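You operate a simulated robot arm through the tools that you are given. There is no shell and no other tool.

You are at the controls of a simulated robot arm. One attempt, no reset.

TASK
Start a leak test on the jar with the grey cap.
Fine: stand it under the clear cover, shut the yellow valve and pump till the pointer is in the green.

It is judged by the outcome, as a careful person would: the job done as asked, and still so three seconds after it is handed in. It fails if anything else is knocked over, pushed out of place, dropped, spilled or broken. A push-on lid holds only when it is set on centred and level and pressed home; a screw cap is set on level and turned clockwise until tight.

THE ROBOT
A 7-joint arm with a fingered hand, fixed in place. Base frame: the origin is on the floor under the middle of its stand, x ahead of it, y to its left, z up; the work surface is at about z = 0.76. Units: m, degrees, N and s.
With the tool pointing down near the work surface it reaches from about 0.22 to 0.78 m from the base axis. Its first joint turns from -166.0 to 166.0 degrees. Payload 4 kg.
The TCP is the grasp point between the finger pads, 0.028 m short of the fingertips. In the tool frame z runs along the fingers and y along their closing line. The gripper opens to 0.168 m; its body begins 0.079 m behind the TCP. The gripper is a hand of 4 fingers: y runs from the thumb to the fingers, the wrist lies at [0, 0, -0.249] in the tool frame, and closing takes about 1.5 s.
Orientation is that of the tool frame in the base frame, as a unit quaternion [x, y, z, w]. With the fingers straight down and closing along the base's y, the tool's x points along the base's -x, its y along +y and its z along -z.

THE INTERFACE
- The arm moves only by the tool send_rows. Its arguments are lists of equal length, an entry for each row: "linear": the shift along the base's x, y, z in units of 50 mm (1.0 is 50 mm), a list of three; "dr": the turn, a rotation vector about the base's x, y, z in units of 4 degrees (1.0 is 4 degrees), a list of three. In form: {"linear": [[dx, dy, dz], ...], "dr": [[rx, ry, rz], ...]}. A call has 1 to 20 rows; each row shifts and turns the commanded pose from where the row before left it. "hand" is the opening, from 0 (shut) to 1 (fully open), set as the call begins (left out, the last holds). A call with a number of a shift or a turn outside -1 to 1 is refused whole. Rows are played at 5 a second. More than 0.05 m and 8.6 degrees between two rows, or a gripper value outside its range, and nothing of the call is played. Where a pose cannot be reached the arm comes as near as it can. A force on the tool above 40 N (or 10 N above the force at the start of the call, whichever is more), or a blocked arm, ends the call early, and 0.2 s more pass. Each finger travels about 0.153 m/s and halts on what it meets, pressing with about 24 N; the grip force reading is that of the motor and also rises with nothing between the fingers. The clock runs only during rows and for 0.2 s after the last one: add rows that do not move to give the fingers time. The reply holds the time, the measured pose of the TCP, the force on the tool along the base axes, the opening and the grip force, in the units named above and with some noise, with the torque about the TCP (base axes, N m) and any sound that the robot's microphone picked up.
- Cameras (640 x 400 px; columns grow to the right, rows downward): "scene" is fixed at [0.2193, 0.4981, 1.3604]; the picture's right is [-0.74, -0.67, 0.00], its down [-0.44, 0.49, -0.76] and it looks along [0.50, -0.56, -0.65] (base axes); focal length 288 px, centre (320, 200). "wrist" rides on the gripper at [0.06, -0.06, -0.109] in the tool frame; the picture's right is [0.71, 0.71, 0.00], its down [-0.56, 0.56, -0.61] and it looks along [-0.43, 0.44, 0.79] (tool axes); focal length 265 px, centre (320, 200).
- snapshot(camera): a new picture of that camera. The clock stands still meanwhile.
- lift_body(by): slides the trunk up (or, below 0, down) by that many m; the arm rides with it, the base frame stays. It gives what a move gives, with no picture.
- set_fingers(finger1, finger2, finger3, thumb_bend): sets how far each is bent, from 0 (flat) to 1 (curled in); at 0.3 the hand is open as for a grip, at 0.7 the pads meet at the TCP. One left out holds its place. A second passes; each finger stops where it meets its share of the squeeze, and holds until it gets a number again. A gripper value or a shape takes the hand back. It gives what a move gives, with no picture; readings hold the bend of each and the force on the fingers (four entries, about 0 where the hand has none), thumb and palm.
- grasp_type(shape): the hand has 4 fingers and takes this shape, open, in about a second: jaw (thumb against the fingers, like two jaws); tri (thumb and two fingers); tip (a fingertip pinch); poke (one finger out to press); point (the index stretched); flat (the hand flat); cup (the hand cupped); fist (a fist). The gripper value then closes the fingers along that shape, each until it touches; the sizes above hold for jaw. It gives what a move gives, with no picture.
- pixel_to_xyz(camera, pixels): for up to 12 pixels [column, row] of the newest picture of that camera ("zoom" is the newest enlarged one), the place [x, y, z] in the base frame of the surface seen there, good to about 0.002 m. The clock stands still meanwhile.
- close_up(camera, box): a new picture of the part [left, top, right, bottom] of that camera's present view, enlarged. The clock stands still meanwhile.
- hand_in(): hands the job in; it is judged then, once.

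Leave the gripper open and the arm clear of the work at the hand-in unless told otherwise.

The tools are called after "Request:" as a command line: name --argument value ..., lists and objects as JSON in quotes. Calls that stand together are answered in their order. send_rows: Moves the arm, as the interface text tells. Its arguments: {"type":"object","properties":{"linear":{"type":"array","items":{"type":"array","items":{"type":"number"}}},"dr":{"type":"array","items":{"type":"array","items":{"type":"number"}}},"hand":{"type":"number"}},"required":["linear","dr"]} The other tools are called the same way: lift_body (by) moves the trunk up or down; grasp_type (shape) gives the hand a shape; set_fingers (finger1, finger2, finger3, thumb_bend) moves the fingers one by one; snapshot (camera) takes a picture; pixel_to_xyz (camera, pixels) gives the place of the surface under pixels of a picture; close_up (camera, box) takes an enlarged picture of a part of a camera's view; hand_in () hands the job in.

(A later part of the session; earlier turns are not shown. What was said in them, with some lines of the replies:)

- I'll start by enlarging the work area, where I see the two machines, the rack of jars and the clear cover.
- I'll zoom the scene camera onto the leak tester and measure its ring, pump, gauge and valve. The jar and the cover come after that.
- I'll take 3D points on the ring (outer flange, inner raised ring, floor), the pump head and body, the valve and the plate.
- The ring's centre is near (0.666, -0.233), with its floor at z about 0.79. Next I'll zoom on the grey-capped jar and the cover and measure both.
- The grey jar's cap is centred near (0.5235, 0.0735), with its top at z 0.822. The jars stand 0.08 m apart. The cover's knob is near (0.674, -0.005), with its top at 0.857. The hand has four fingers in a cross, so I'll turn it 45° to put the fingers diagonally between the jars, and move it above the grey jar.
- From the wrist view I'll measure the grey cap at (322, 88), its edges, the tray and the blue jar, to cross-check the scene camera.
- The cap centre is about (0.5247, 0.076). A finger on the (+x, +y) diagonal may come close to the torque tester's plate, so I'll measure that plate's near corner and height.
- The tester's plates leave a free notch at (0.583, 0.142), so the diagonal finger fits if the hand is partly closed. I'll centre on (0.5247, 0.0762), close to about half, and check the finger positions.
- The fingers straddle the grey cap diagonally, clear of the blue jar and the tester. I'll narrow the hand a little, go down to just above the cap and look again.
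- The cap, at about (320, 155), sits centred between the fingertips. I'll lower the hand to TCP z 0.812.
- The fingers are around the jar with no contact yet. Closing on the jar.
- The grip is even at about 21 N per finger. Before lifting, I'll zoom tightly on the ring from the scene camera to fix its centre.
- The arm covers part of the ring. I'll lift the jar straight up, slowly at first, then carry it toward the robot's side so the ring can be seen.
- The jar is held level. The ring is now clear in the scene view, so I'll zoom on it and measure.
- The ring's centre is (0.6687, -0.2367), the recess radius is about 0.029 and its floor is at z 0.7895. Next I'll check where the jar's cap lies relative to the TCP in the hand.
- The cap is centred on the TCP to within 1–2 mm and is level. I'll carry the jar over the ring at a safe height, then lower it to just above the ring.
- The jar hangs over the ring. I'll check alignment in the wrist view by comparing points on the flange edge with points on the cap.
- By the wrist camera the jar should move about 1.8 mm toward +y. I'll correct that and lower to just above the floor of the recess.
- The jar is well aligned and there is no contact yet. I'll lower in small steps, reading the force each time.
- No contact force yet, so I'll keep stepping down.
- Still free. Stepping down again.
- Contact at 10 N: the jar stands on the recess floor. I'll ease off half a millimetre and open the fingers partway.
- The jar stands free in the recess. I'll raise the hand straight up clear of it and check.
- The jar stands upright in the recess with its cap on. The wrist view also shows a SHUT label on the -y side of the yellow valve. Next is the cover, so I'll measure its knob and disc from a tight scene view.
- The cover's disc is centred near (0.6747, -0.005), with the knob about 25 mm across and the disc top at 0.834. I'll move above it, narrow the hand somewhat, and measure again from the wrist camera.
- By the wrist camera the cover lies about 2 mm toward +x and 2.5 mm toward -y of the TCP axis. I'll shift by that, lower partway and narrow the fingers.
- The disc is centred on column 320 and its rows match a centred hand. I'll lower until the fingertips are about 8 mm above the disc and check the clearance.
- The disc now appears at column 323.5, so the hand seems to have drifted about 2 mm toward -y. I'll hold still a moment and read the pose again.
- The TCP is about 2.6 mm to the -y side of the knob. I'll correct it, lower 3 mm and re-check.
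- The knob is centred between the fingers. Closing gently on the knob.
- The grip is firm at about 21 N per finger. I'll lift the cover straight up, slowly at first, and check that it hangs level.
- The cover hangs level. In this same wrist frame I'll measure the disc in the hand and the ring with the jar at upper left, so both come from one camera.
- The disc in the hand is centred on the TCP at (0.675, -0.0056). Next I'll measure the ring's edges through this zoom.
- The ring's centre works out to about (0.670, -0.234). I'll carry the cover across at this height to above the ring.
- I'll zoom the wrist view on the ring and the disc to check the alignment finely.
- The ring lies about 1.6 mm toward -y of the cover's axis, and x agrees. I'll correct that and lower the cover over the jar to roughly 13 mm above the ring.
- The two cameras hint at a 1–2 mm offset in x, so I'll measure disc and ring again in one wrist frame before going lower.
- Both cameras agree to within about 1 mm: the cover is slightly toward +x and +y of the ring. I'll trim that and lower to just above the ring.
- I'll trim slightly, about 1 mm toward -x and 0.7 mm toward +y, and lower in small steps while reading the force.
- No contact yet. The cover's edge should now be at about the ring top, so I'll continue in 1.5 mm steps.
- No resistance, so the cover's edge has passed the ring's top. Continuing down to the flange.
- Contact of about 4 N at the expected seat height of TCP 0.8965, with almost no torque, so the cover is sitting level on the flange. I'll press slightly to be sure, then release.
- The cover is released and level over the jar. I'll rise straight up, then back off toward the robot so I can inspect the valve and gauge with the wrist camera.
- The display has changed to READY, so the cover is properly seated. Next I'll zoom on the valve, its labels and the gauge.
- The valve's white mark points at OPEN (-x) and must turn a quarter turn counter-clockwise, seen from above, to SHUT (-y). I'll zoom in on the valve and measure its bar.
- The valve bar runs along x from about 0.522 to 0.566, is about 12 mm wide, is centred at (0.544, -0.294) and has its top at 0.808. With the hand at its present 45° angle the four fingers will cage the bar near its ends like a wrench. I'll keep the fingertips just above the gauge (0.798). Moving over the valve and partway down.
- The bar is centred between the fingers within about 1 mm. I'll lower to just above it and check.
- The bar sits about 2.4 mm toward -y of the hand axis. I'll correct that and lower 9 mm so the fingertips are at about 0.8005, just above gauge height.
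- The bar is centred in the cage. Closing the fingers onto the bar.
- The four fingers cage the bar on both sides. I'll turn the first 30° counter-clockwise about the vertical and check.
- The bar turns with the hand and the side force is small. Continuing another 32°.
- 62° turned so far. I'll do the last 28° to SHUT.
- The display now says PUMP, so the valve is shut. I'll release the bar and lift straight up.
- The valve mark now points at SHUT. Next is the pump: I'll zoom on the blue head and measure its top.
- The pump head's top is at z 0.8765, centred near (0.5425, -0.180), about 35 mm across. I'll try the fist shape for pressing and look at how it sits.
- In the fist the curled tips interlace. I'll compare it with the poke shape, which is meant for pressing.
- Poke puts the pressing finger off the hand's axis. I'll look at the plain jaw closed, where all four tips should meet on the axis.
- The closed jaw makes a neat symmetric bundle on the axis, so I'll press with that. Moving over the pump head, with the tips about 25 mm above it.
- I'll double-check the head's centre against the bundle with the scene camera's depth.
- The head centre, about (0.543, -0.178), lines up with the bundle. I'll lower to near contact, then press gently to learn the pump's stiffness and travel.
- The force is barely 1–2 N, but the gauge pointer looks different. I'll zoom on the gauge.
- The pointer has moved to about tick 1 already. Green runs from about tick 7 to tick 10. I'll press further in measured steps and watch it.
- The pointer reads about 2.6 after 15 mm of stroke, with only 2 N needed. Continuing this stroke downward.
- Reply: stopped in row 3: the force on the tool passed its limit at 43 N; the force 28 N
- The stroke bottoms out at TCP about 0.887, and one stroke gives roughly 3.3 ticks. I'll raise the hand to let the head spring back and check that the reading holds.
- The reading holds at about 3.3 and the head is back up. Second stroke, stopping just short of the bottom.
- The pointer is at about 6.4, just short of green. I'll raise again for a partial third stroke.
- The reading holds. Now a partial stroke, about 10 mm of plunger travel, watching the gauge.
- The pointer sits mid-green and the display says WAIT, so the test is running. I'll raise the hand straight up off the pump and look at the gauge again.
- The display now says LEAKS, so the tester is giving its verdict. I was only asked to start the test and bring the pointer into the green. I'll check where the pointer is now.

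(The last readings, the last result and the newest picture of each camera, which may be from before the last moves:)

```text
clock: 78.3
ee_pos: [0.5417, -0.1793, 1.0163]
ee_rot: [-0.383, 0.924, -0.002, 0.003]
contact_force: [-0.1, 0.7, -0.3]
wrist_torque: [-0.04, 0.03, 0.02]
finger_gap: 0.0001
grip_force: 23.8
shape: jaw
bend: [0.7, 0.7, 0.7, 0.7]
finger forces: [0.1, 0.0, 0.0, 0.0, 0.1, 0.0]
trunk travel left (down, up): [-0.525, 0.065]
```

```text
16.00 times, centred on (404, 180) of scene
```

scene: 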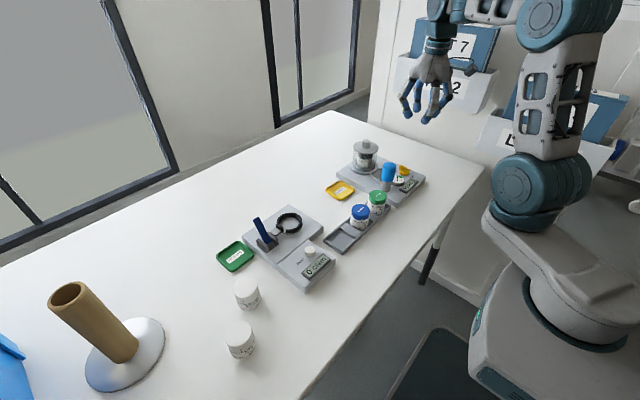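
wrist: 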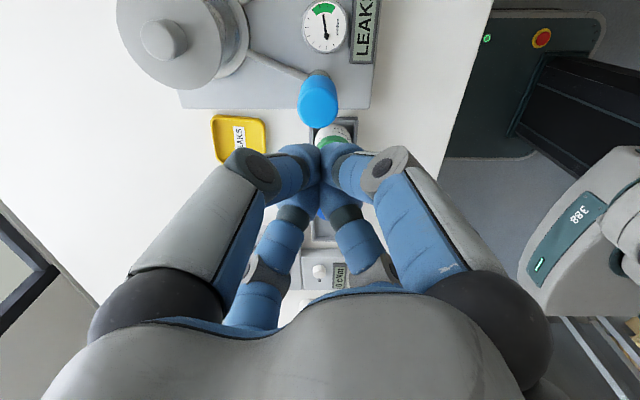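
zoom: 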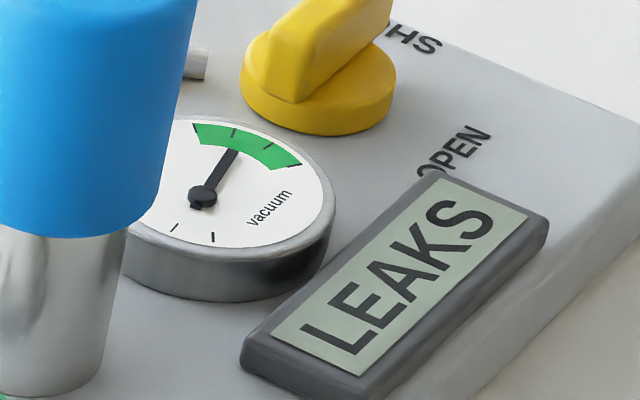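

The pointer is steady in the middle of the green. I'll open the hand, lift it away from the work, and do a final check of the scene.

Request:
send_rows --linear '[[0, 0, 0.5], [0, 0, 0.5], [-0.3, 0.3, 0.5], [-0.5, 0.4, 0.3], [-0.5, 0.4, 0], [-0.5, 0.3, 0], [0, 0, 0], [0, 0, 0]]' --dr '[[0, 0, 0], [0, 0, 0], [0, 0, 0], [0, 0, 0], [0, 0, 0], [0, 0, 0], [0, 0, 0], [0, 0, 0]]' --hand 1

Request:
snapshot --camera "scene"

Request:
close_up --camera "scene" --box '[330, 135, 430, 205]'

Request:
close_up --camera "scene" --box '[390, 170, 418, 190]'

```text
clock: 80.1
ee_pos: [0.4526, -0.1129, 1.1057]
ee_rot: [-0.382, 0.924, -0.002, 0.003]
contact_force: [0.1, 0.8, 0.1]
wrist_torque: [0.03, 0.02, -0.01]
finger_gap: 0.1678
grip_force: 0.0
shape: jaw
bend: [0.3, 0.3, 0.3, 0.3]
finger forces: [0.0, 0.0, 0.1, 0.0, 0.1, 0.1]
trunk travel left (down, up): [-0.525, 0.065]
```

```text
taken
```

scene: 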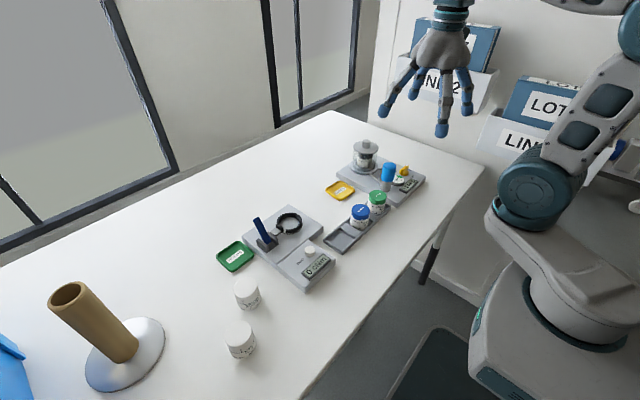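

```text
5.71 times, centred on (380, 170) of scene
```

zoom: 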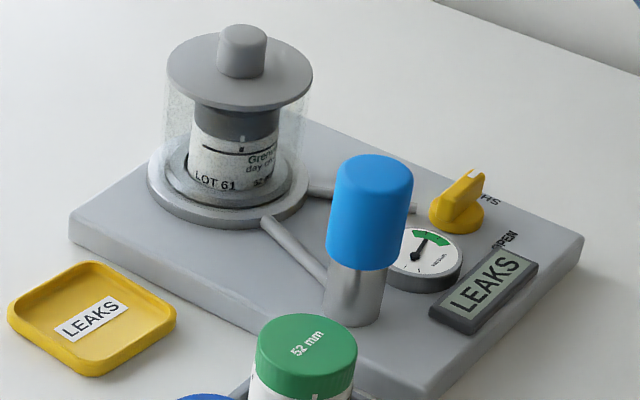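

```text
16.00 times, centred on (404, 180) of scene
```

zoom: 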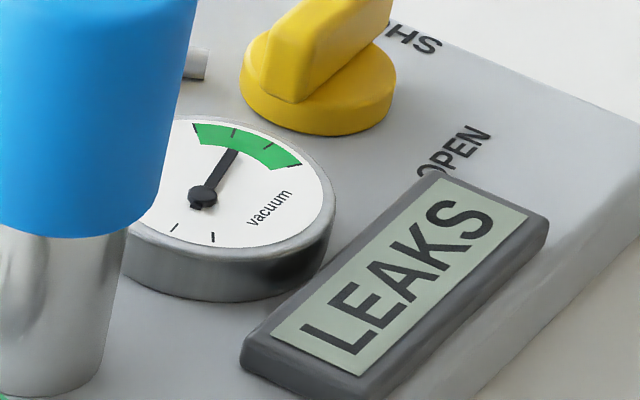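

The grey-capped jar stands under the seated cover, the valve is at SHUT, and the pointer is steady in the green. Nothing else has moved, the hand is open and the arm is clear, so I'm handing in.

Request:
hand_in

```text
The job is handed in.
```

The leak test on the grey-capped jar (LOT 61) is started and handed in. I don't have the judge's verdict.

- **Jar and cover:** The jar stands upright in the ring under the clear cover. The display changed to READY when the cover was seated.
- **Valve:** The yellow valve is turned to SHUT. The display changed to PUMP once it was closed.
- **Pump:** It took two full strokes and part of a third to bring the pointer to the middle of the green. It was still there about 3 seconds later, just before hand-in.
- **Test result:** The display went to WAIT, then LEAKS. You only asked to start the test, so I left the jar under the cover and did not move it to the LEAKS tray.

The first pump stroke hit the bottom and briefly reached 43 N. Nothing was knocked over or moved out of place that I could see. The hand is open and the arm is clear of the work.
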